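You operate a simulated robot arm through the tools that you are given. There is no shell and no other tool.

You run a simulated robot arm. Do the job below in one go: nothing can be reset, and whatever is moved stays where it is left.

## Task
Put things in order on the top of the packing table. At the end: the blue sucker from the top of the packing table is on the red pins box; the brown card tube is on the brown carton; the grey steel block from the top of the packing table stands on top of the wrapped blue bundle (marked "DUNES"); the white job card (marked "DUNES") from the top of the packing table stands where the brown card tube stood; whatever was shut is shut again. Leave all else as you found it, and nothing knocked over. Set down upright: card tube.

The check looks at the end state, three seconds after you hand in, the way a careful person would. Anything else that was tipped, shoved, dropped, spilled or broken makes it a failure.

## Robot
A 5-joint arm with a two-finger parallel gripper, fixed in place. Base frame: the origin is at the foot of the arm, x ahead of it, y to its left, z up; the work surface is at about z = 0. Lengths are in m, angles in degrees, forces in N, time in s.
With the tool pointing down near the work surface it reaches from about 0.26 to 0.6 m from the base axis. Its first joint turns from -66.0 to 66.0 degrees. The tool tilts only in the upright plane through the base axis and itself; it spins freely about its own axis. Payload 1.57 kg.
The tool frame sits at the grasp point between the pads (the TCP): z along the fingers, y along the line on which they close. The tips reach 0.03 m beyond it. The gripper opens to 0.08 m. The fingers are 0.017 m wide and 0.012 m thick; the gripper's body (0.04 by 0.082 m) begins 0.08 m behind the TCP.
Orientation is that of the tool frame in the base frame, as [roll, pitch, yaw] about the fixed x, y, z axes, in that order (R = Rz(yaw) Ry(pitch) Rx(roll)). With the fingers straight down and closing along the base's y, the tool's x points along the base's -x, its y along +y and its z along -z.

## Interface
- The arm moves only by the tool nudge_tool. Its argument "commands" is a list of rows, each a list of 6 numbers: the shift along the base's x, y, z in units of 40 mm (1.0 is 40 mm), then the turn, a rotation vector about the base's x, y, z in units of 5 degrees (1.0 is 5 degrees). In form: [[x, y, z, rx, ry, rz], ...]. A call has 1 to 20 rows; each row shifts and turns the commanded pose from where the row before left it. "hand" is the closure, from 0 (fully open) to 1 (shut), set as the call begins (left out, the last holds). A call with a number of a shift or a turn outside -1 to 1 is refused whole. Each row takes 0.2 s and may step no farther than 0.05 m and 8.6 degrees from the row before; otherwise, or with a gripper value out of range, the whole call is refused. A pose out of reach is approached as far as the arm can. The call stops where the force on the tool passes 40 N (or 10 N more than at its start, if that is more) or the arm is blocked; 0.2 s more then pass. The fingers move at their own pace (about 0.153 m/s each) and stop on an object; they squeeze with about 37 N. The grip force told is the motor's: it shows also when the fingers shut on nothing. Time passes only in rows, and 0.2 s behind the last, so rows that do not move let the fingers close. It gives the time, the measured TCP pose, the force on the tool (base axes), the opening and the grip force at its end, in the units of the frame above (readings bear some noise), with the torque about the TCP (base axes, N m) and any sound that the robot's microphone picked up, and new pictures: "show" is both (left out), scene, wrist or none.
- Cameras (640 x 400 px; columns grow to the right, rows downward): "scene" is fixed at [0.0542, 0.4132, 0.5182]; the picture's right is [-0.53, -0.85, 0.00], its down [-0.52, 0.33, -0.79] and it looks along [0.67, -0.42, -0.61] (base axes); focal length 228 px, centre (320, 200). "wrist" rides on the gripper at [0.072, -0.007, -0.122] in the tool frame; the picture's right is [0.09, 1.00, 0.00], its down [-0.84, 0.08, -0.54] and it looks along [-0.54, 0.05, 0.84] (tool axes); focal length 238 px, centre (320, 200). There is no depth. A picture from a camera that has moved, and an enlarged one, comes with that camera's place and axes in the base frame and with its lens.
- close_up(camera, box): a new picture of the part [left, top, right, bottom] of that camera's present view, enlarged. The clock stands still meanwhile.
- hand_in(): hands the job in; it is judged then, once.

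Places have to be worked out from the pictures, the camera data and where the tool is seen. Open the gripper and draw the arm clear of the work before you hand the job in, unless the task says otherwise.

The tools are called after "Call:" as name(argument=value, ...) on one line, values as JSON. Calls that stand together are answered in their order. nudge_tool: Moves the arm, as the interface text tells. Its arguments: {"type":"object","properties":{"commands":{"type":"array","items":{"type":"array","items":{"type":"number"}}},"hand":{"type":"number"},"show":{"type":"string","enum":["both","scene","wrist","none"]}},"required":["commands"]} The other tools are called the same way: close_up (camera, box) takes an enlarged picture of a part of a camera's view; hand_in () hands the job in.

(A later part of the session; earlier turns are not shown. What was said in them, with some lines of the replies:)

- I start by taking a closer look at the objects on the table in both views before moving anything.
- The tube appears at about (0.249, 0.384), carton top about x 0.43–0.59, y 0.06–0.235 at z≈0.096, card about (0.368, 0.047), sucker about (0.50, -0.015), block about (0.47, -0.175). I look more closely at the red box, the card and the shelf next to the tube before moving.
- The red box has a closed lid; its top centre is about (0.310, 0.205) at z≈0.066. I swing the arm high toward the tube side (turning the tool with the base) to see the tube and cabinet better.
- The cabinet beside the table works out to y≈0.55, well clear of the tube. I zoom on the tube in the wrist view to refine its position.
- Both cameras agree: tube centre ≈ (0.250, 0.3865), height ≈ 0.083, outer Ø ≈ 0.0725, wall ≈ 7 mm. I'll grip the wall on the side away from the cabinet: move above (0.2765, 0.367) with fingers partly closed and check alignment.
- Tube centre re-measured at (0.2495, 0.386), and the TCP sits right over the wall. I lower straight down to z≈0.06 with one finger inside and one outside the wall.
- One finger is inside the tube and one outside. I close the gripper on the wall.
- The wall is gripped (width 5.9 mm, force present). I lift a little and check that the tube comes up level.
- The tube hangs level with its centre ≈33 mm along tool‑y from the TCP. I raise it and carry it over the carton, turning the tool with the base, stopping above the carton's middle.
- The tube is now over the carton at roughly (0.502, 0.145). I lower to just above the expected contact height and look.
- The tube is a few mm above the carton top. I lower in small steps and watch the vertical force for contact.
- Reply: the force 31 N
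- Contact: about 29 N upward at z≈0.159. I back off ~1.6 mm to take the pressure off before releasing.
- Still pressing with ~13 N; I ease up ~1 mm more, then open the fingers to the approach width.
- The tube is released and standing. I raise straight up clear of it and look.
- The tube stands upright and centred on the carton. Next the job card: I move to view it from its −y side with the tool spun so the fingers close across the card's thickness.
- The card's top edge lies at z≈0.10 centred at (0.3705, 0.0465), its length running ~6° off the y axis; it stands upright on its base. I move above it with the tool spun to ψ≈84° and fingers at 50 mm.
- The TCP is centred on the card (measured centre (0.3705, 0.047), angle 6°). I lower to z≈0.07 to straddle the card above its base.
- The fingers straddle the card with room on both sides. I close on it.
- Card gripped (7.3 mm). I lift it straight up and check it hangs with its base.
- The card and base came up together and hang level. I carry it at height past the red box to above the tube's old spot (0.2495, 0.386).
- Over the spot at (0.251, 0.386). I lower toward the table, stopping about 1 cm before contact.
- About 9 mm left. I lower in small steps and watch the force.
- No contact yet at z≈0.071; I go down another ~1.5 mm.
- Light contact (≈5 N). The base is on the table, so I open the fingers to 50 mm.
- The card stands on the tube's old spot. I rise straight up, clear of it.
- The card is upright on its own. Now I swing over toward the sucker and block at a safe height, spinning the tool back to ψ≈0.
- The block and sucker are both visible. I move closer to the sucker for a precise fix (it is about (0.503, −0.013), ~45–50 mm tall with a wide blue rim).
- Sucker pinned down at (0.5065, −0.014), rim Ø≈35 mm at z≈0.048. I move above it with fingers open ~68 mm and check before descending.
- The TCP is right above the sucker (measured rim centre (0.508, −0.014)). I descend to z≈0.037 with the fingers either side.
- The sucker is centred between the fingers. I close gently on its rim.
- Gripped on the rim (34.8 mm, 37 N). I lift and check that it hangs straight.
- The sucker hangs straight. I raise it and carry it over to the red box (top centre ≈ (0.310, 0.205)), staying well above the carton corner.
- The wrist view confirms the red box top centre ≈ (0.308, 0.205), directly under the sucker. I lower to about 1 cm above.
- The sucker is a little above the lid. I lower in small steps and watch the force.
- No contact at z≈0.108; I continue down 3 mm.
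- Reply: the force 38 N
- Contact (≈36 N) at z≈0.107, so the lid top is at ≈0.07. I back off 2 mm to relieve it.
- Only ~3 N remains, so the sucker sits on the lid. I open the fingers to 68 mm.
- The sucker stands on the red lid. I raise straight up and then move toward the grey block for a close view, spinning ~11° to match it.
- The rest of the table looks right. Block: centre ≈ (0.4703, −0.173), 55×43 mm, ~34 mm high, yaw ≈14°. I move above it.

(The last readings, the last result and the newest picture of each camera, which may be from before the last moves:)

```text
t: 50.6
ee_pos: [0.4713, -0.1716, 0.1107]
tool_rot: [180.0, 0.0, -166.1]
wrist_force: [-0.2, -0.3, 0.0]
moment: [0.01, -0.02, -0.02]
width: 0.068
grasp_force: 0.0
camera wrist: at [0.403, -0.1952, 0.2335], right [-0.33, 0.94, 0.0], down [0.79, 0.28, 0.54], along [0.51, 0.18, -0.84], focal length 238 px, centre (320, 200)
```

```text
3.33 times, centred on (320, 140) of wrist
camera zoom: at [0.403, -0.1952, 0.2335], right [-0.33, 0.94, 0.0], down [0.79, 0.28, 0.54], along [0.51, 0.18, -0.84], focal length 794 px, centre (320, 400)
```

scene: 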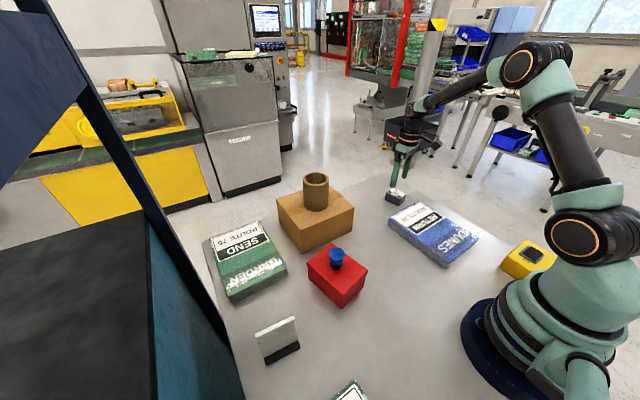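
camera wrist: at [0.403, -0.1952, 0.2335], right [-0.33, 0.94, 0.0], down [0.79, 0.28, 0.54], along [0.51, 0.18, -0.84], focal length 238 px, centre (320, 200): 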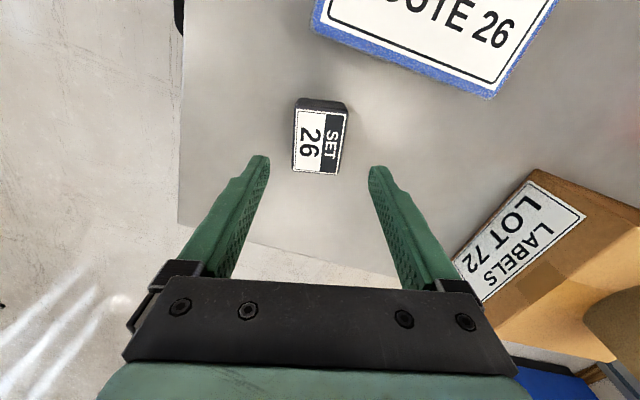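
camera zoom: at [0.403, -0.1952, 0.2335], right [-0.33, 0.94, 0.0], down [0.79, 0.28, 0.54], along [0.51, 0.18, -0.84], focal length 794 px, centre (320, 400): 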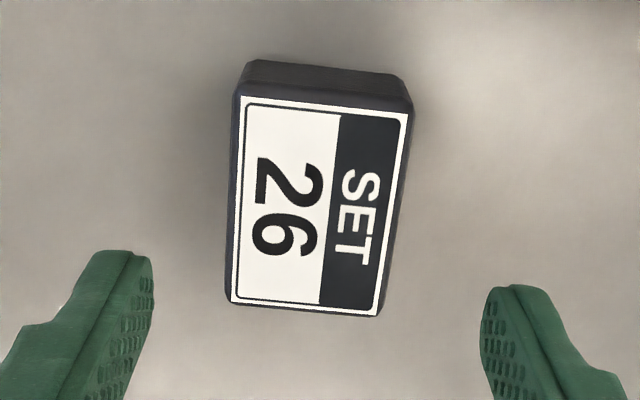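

Alignment is good (block axis 13.6°, centre (0.471, −0.1735)). I shift 2 mm in y and lower to z≈0.036 around the block.

Call:
nudge_tool(commands=[[0, -0.055, -0.6, 0, 0, 0], [0, 0, -0.7, 0, 0, 0], [0, 0, -0.56, 0, 0, 0], [0, 0, 0, 0, 0, 0]])

Call:
close_up(camera="scene", box=[350, 150, 460, 240])

```text
t: 51.6
ee_pos: [0.4704, -0.1749, 0.0363]
tool_rot: [180.0, 0.0, -166.0]
wrist_force: [-0.9, 0.1, 0.3]
moment: [-0.01, 0.01, -0.02]
width: 0.068
grasp_force: 0.1
camera wrist: at [0.4033, -0.1968, 0.1582], right [-0.33, 0.94, 0.0], down [0.79, 0.28, 0.54], along [0.51, 0.18, -0.84], focal length 238 px, centre (320, 200)
```

scene: 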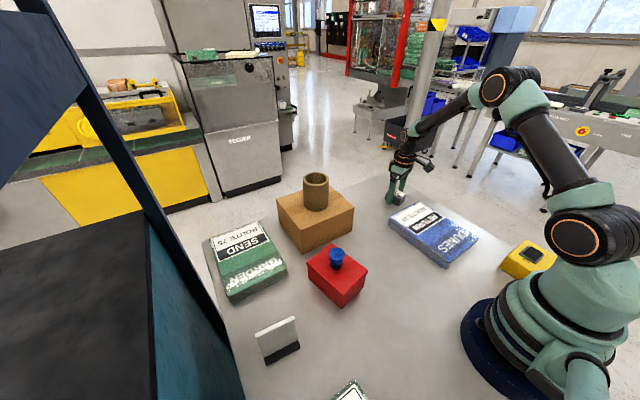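
wrist: 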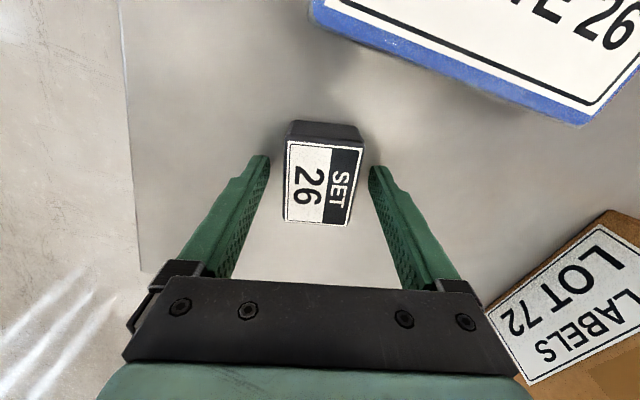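

```text
4.44 times, centred on (405, 195) of scene
camera zoom: at [0.0542, 0.4132, 0.5182], right [-0.53, -0.85, 0.0], down [-0.52, 0.33, -0.79], along [0.67, -0.42, -0.61], focal length 1013 px, centre (-58, 222)
```

zoom: 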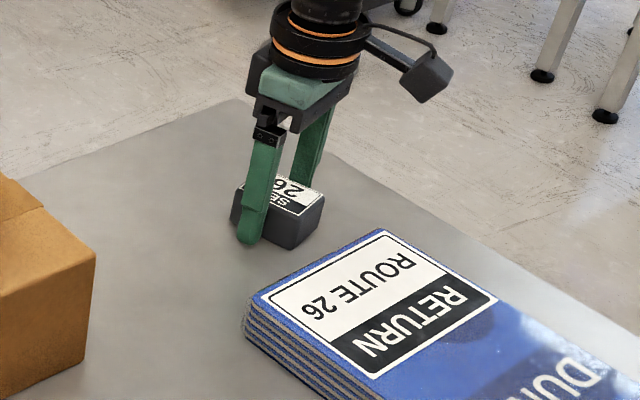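

The block sits between the fingers. I close on it.

Call:
nudge_tool(commands=[[0, 0, 0, 0, 0, 0], [0, 0, 0, 0, 0, 0], [0, 0, 0, 0, 0, 0]], hand=1, show="wrist")

```text
t: 52.4
ee_pos: [0.4714, -0.1748, 0.0368]
tool_rot: [180.0, 0.0, -166.0]
wrist_force: [1.6, -0.3, 0.3]
moment: [0.0, -0.11, 0.0]
width: 0.0445
grasp_force: 36.8
camera wrist: at [0.4032, -0.1968, 0.1583], right [-0.33, 0.94, 0.0], down [0.79, 0.28, 0.54], along [0.51, 0.18, -0.84], focal length 238 px, centre (320, 200)
```

wrist: 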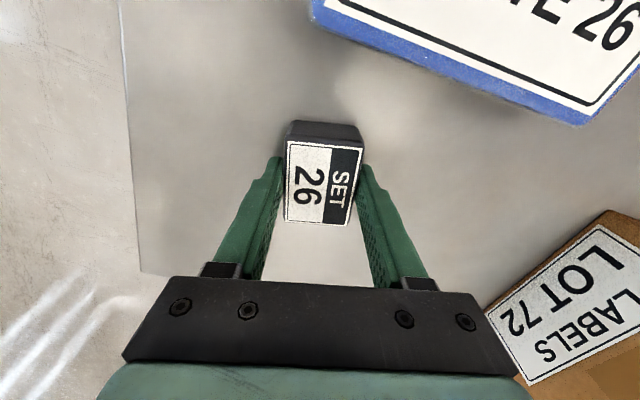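

Gripped at 44.5 mm. I lift it a bit and check the load and grip.

Call:
nudge_tool(commands=[[0, 0, 0.2, 0, 0, 0], [0, 0, 0.5, 0, 0, 0], [0, 0, 0.8, 0, 0, 0], [0, 0, 1.0, 0, 0, 0], [0, 0, 0, 0, 0, 0]])

Call:
close_up(camera="scene", box=[350, 130, 460, 220])

```text
t: 53.6
ee_pos: [0.4708, -0.1756, 0.1368]
tool_rot: [-180.0, 0.1, -166.0]
wrist_force: [0.5, -0.5, -4.2]
moment: [-0.05, -0.04, -0.02]
width: 0.0444
grasp_force: 36.9
camera wrist: at [0.4033, -0.1978, 0.2591], right [-0.33, 0.94, 0.0], down [0.79, 0.28, 0.54], along [0.51, 0.18, -0.84], focal length 238 px, centre (320, 200)
```

scene: 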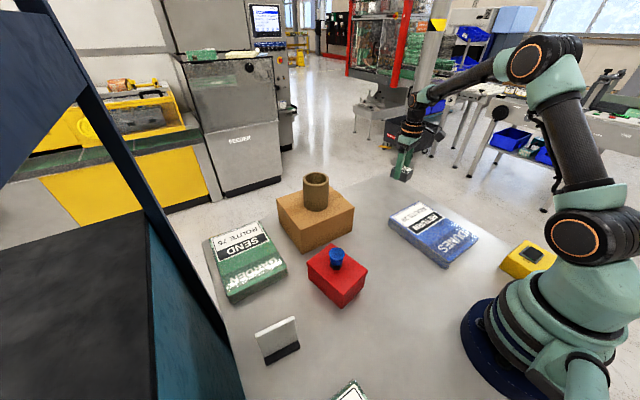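
wrist: 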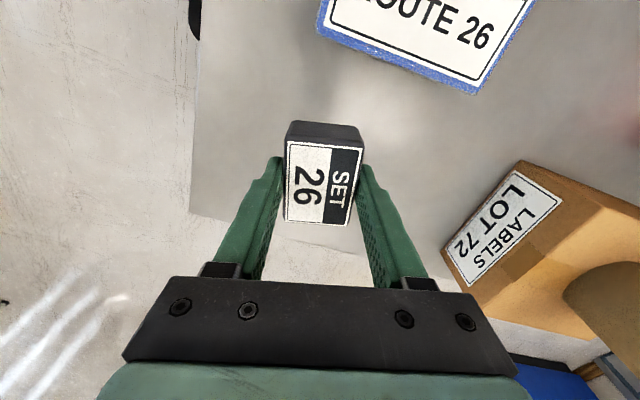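

```text
4.44 times, centred on (405, 175) of scene
camera zoom: at [0.0542, 0.4132, 0.5182], right [-0.53, -0.85, 0.0], down [-0.52, 0.33, -0.79], along [0.67, -0.42, -0.61], focal length 1013 px, centre (-58, 311)
```

zoom: 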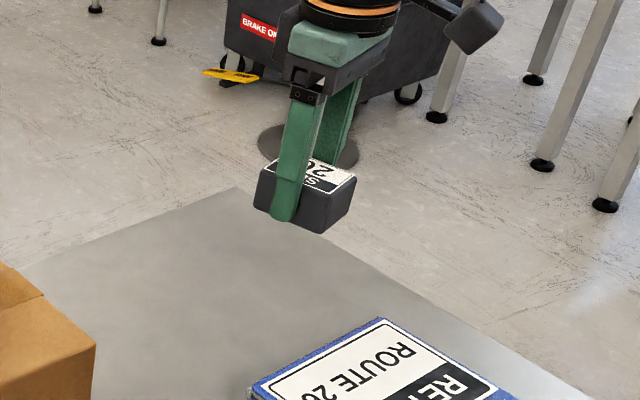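

The block is held (≈4 N load). I carry it level to above the middle of the blue bundle (≈(0.305, −0.135)), aligning it with the bundle.

Call:
nudge_tool(commands=[[-0.83, 0.2, 0.1, 0, 0, -0.4], [-0.83, 0.2, 0.1, 0, 0, -0.4], [-0.83, 0.2, 0.1, 0, 0, -0.4], [-0.83, 0.2, 0.1, 0, 0, -0.4], [-0.83, 0.2, 0.1, 0, 0, -0.4], [0, 0, 0, 0, 0, 0]])

Call:
close_up(camera="scene", box=[360, 150, 520, 280])

```text
t: 55.0
ee_pos: [0.3049, -0.1343, 0.1557]
tool_rot: [180.0, 0.1, -176.0]
wrist_force: [-0.2, -0.9, -4.9]
moment: [-0.02, 0.01, 0.0]
width: 0.0449
grasp_force: 37.0
camera wrist: at [0.2343, -0.1444, 0.2784], right [-0.16, 0.99, 0.0], down [0.83, 0.14, 0.54], along [0.53, 0.09, -0.84], focal length 238 px, centre (320, 200)
```

scene: 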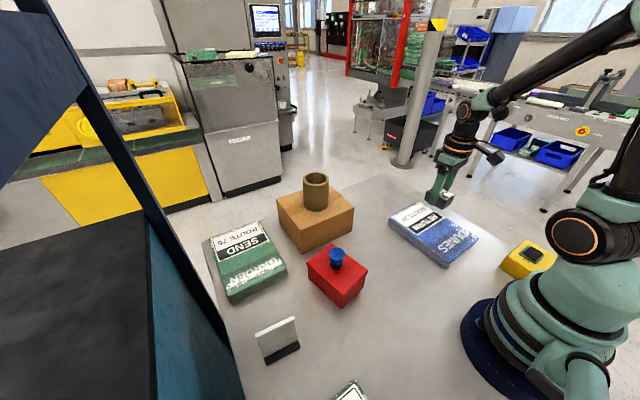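
wrist: 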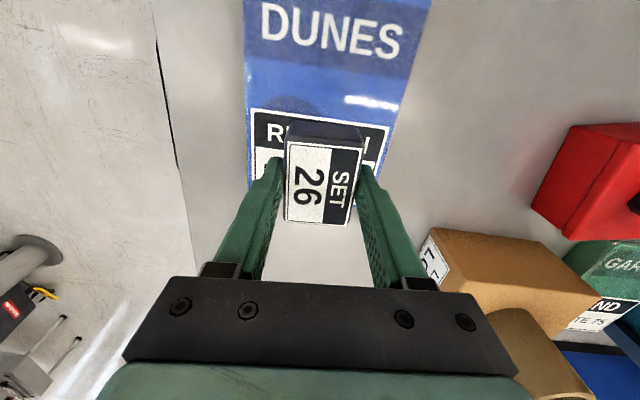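

```text
3.08 times, centred on (440, 215) of scene
camera zoom: at [0.0542, 0.4132, 0.5182], right [-0.53, -0.85, 0.0], down [-0.52, 0.33, -0.79], along [0.67, -0.42, -0.61], focal length 701 px, centre (-49, 154)
```

zoom: 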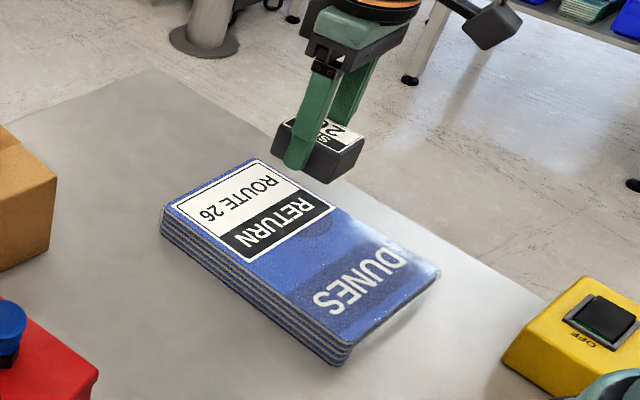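

The block is over the bundle's middle. I lower to about 1 cm above the expected top (~0.035).

Call:
nudge_tool(commands=[[0, 0, -0.9, 0, 0, 0], [0, 0, -0.6, 0, 0, 0], [0, 0, -0.25, 0, 0, 0], [0, 0, 0, 0, 0, 0]])

Call:
close_up(camera="scene", box=[380, 170, 500, 280])

```text
t: 56.0
ee_pos: [0.3043, -0.1342, 0.0872]
tool_rot: [-180.0, 0.0, -175.9]
wrist_force: [-0.1, 0.0, -3.6]
moment: [0.01, 0.0, 0.0]
width: 0.0444
grasp_force: 36.4
camera wrist: at [0.234, -0.1446, 0.2087], right [-0.16, 0.99, 0.0], down [0.83, 0.14, 0.54], along [0.53, 0.09, -0.84], focal length 238 px, centre (320, 200)
```

scene: 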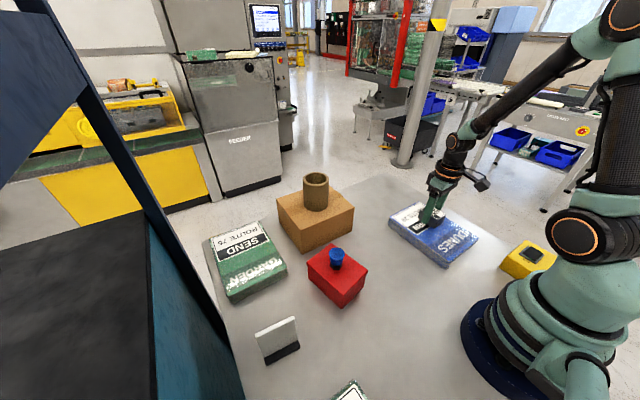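
wrist: 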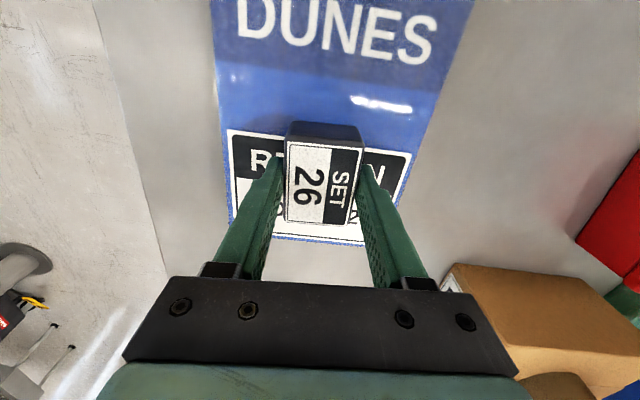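

```text
3.64 times, centred on (440, 225) of scene
camera zoom: at [0.0542, 0.4132, 0.5182], right [-0.53, -0.85, 0.0], down [-0.52, 0.33, -0.79], along [0.67, -0.42, -0.61], focal length 829 px, centre (-116, 109)
```

zoom: 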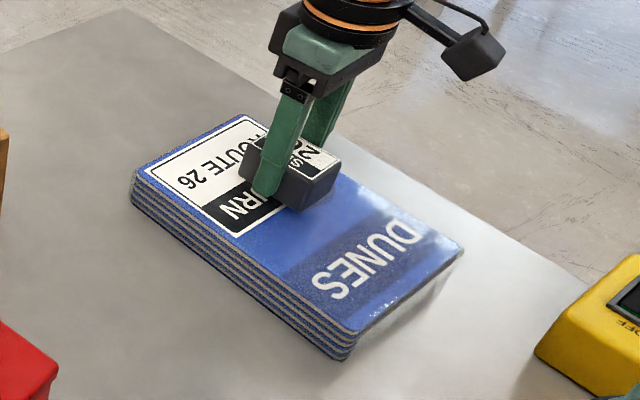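

About a centimetre above the wrap. I lower in small steps and watch the force.

Call:
nudge_tool(commands=[[0, 0, -0.08, 0, 0, 0], [0, 0, -0.08, 0, 0, 0], [0, 0, -0.06, 0, 0, 0], [0, 0, 0, 0, 0, 0]], show="none")

```text
t: 57.0
ee_pos: [0.3062, -0.1351, 0.0787]
tool_rot: [180.0, -0.1, -176.0]
wrist_force: [0.4, 0.2, -4.1]
moment: [-0.01, -0.01, -0.01]
width: 0.0446
grasp_force: 37.0
```

No contact at z≈0.078; I go on in 1.5 mm steps.

Call:
nudge_tool(commands=[[0, 0, -0.04, 0, 0, 0], [0, 0, -0.04, 0, 0, 0], [0, 0, 0, 0, 0, 0]], show="none")

```text
t: 57.8
ee_pos: [0.3054, -0.1351, 0.0751]
tool_rot: [-179.8, 0.0, -175.9]
wrist_force: [0.0, -0.9, -3.8]
moment: [-0.04, 0.03, 0.01]
width: 0.0445
grasp_force: 37.1
```

Still carrying the full load at z≈0.075; another 3 mm down in small steps.

Call:
nudge_tool(commands=[[0, 0, -0.04, 0, 0, 0], [0, 0, -0.03, 0, 0, 0], [0, 0, 0, 0, 0, 0]], show="none")

```text
t: 58.6
ee_pos: [0.3053, -0.1358, 0.0729]
tool_rot: [-180.0, -0.1, -176.0]
wrist_force: [-2.3, 0.3, 3.4]
moment: [0.01, -0.06, 0.03]
width: 0.045
grasp_force: 36.7
```

The force flipped to +3.4 N: the block rests on the bundle. I open the fingers.

Call:
nudge_tool(commands=[[0, 0, 0, 0, 0, 0], [0, 0, 0, 0, 0, 0], [0, 0, 0, 0, 0, 0]], hand=0.15)

Call:
close_up(camera="scene", box=[380, 170, 500, 280])

```text
t: 59.4
ee_pos: [0.306, -0.1346, 0.0718]
tool_rot: [-180.0, 0.0, -176.0]
wrist_force: [0.1, -0.5, -0.5]
moment: [-0.03, 0.03, 0.0]
width: 0.068
grasp_force: 0.0
camera wrist: at [0.2346, -0.1445, 0.1948], right [-0.16, 0.99, 0.0], down [0.83, 0.14, 0.54], along [0.53, 0.09, -0.84], focal length 238 px, centre (320, 200)
```

scene: 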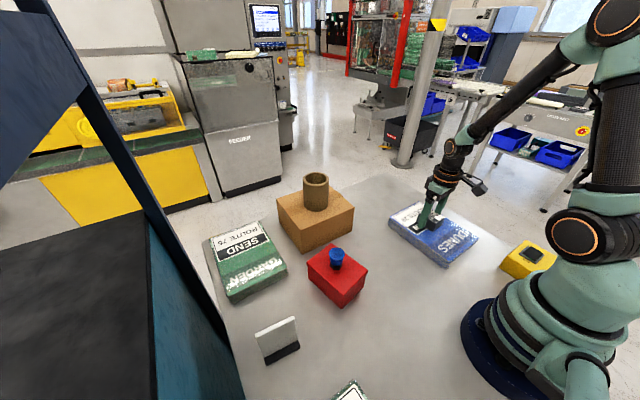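
wrist: 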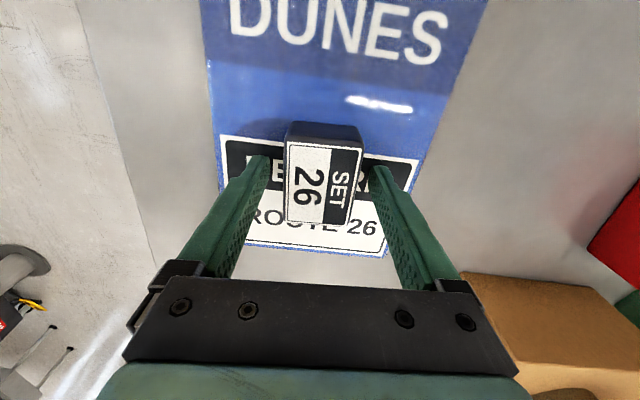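

```text
3.64 times, centred on (440, 225) of scene
camera zoom: at [0.0542, 0.4132, 0.5182], right [-0.53, -0.85, 0.0], down [-0.52, 0.33, -0.79], along [0.67, -0.42, -0.61], focal length 829 px, centre (-116, 109)
```

zoom: 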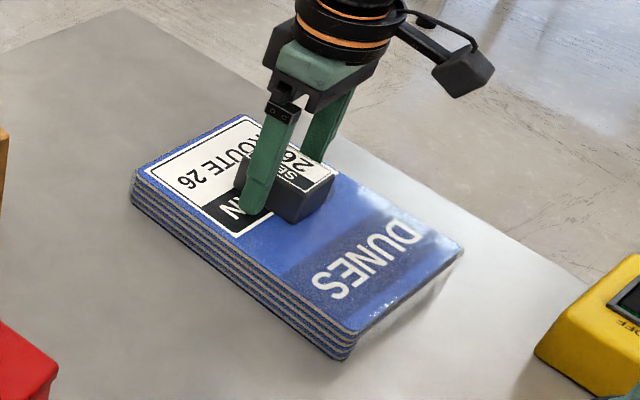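

The block stands on the bundle. I raise straight up and open fully, then back to a clear pose for a final look.

Call:
nudge_tool(commands=[[0, 0, 0.4, 0, 0, 0], [0, 0, 0.9, 0, 0, 0], [0, 0, 1.0, 0, 0, 0], [0, 0, 1.0, 0, 0, 0], [0, 0, 1.0, 0, 0, 0], [0, 0, 1.0, 0, 0, 0], [0.3, 0.4, 1.0, 0, 0, -0.2], [0.3, 0.4, 1.0, 0, 0, -0.2], [0.5, 0.6, 0, 0, 0, -0.2], [0.5, 0.6, 0, 0, 0, -0.2], [0, 0, 0, 0, 0, 0]])

Call:
close_up(camera="scene", box=[200, 160, 392, 380])

Call:
close_up(camera="scene", box=[380, 170, 500, 280])

Call:
close_up(camera="scene", box=[220, 290, 380, 400])

```text
t: 61.8
ee_pos: [0.3693, -0.0545, 0.3641]
tool_rot: [-179.9, -0.1, -179.9]
wrist_force: [0.6, -0.5, -0.2]
moment: [0.02, 0.0, 0.0]
width: 0.0681
grasp_force: 0.0
camera wrist: at [0.2979, -0.0592, 0.4859], right [-0.09, 1.0, 0.0], down [0.84, 0.08, 0.54], along [0.54, 0.05, -0.84], focal length 238 px, centre (320, 200)
```

scene: 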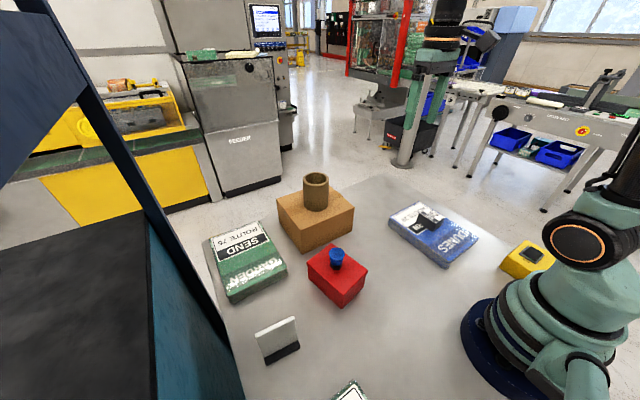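
wrist: 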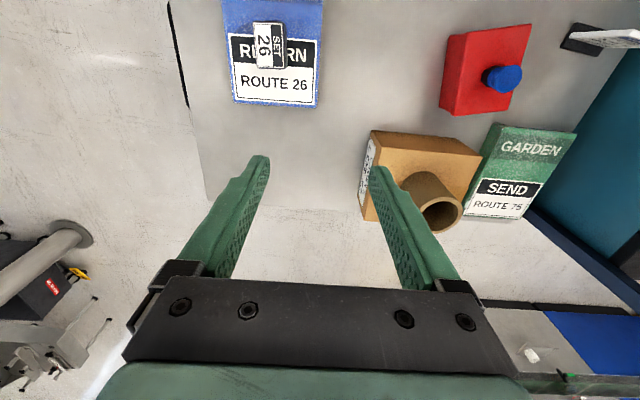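

```text
1.82 times, centred on (296, 270) of scene
camera zoom: at [0.0542, 0.4132, 0.5182], right [-0.53, -0.85, 0.0], down [-0.52, 0.33, -0.79], along [0.67, -0.42, -0.61], focal length 414 px, centre (364, 73)
```

zoom: 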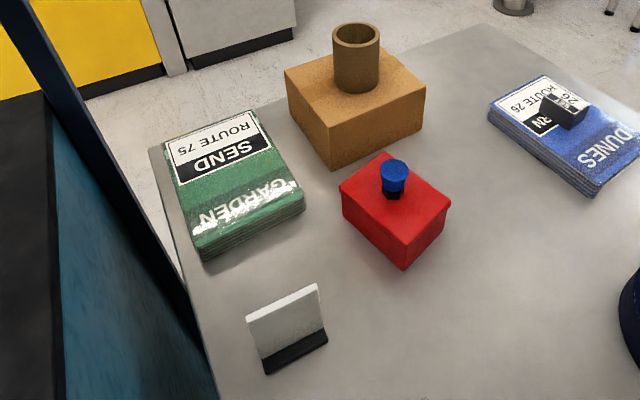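

```text
3.64 times, centred on (440, 225) of scene
camera zoom: at [0.0542, 0.4132, 0.5182], right [-0.53, -0.85, 0.0], down [-0.52, 0.33, -0.79], along [0.67, -0.42, -0.61], focal length 829 px, centre (-116, 109)
```

zoom: 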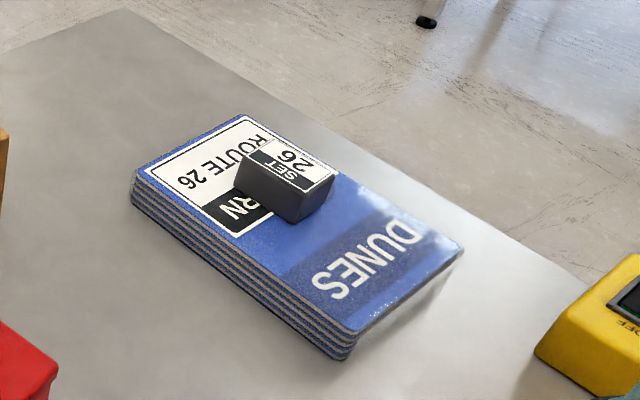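

```text
3.64 times, centred on (300, 345) of scene
camera zoom: at [0.0542, 0.4132, 0.5182], right [-0.53, -0.85, 0.0], down [-0.52, 0.33, -0.79], along [0.67, -0.42, -0.61], focal length 829 px, centre (393, -327)
```

zoom: 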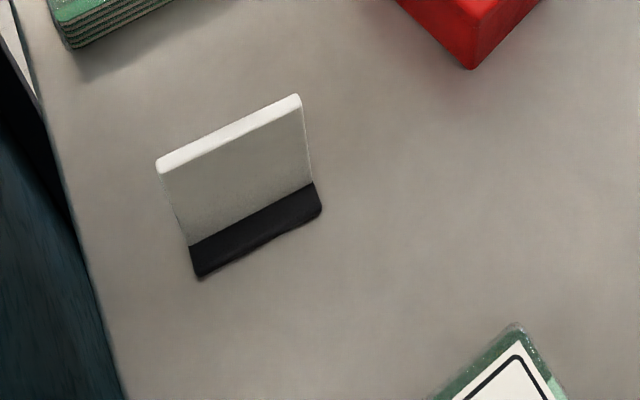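

Everything appears in place. I open the gripper fully and zoom in on the card marking and the sucker one last time.

Call:
nudge_tool(commands=[[0.3, 0.5, 0, 0, 0, 0], [0, 0, 0, 0, 0, 0], [0, 0, 0, 0, 0, 0]], hand=0)

Call:
close_up(camera="wrist", box=[420, 0, 640, 130])

Call:
close_up(camera="scene", box=[270, 160, 380, 310])

```text
t: 62.6
ee_pos: [0.382, -0.034, 0.3632]
tool_rot: [-180.0, -0.1, 180.0]
wrist_force: [0.0, 0.5, 0.5]
moment: [-0.02, 0.03, -0.04]
width: 0.0799
grasp_force: 0.1
camera wrist: at [0.3106, -0.039, 0.4857], right [-0.09, 1.0, 0.0], down [0.84, 0.08, 0.54], along [0.54, 0.05, -0.84], focal length 238 px, centre (320, 200)
```

scene: 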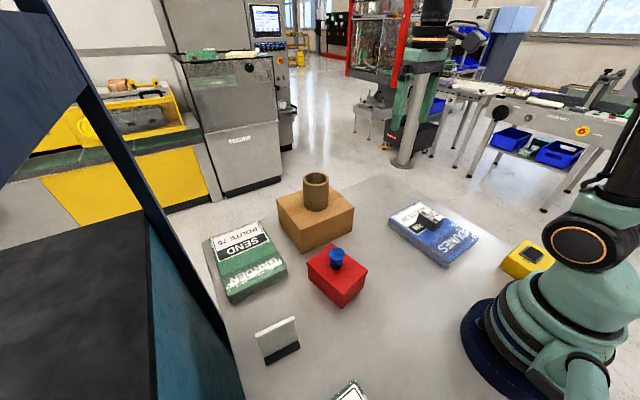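
wrist: 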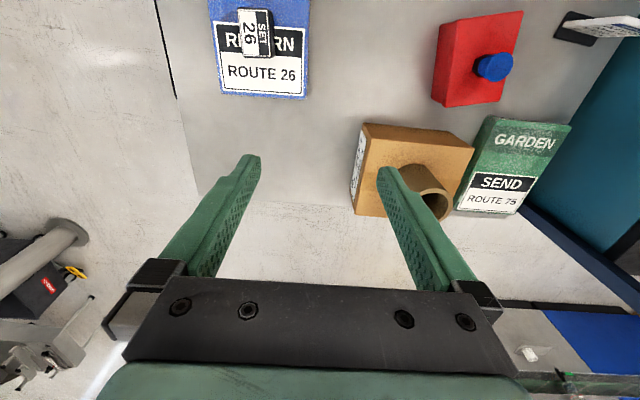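

```text
2.91 times, centred on (530, 65) of wrist
camera zoom: at [0.3106, -0.039, 0.4857], right [-0.09, 1.0, 0.0], down [0.84, 0.08, 0.54], along [0.54, 0.05, -0.84], focal length 693 px, centre (-291, 593)
```

zoom: 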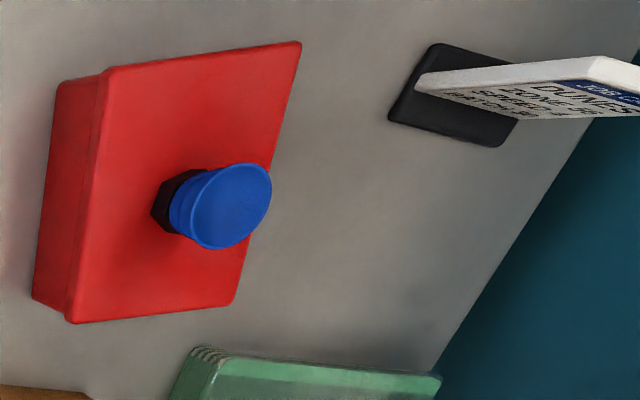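

```text
2.67 times, centred on (325, 235) of scene
camera zoom: at [0.0542, 0.4132, 0.5182], right [-0.53, -0.85, 0.0], down [-0.52, 0.33, -0.79], along [0.67, -0.42, -0.61], focal length 608 px, centre (307, 107)
```

zoom: 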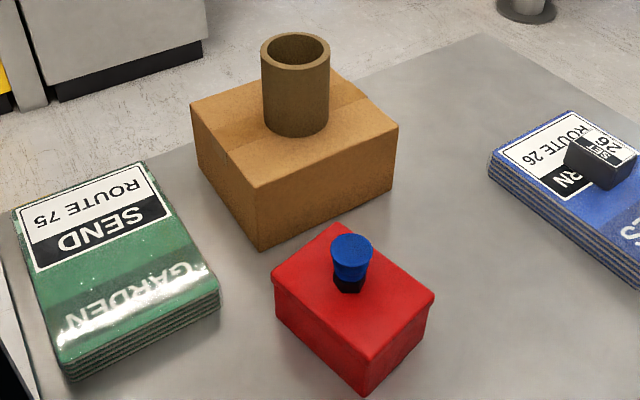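

The pictures show each item where it should be:
- The tube stands upright on the brown carton.
- The sucker stands on the shut red box.
- The "DUNES" job card stands on the tube's old spot.
- The block is on the blue "DUNES" bundle.

Nothing else has moved, and the gripper is open and clear of the work, so I hand the job in.

Call:
hand_in()

```text
The job is handed in.
```

I've handed the job in. The last pictures, taken just before, showed everything in place:

- **Card tube:** it stands upright on the brown carton, near the middle of the top.
- **Blue sucker:** it stands on its base on the lid of the red pins box.
- **Job card:** the white "DUNES" card stands upright within a few millimetres of where the tube stood.
- **Grey steel block:** it stands on top of the blue "DUNES" bundle, near the middle.

I didn't open anything, so the red box and the carton are still shut. Nothing was knocked over, and I saw no sign that anything else had moved. When I set the tube and the sucker down they were briefly pressed at about 30 to 36 N. I eased off before letting go, and neither shifted. The gripper is open and the arm is clear of the table.
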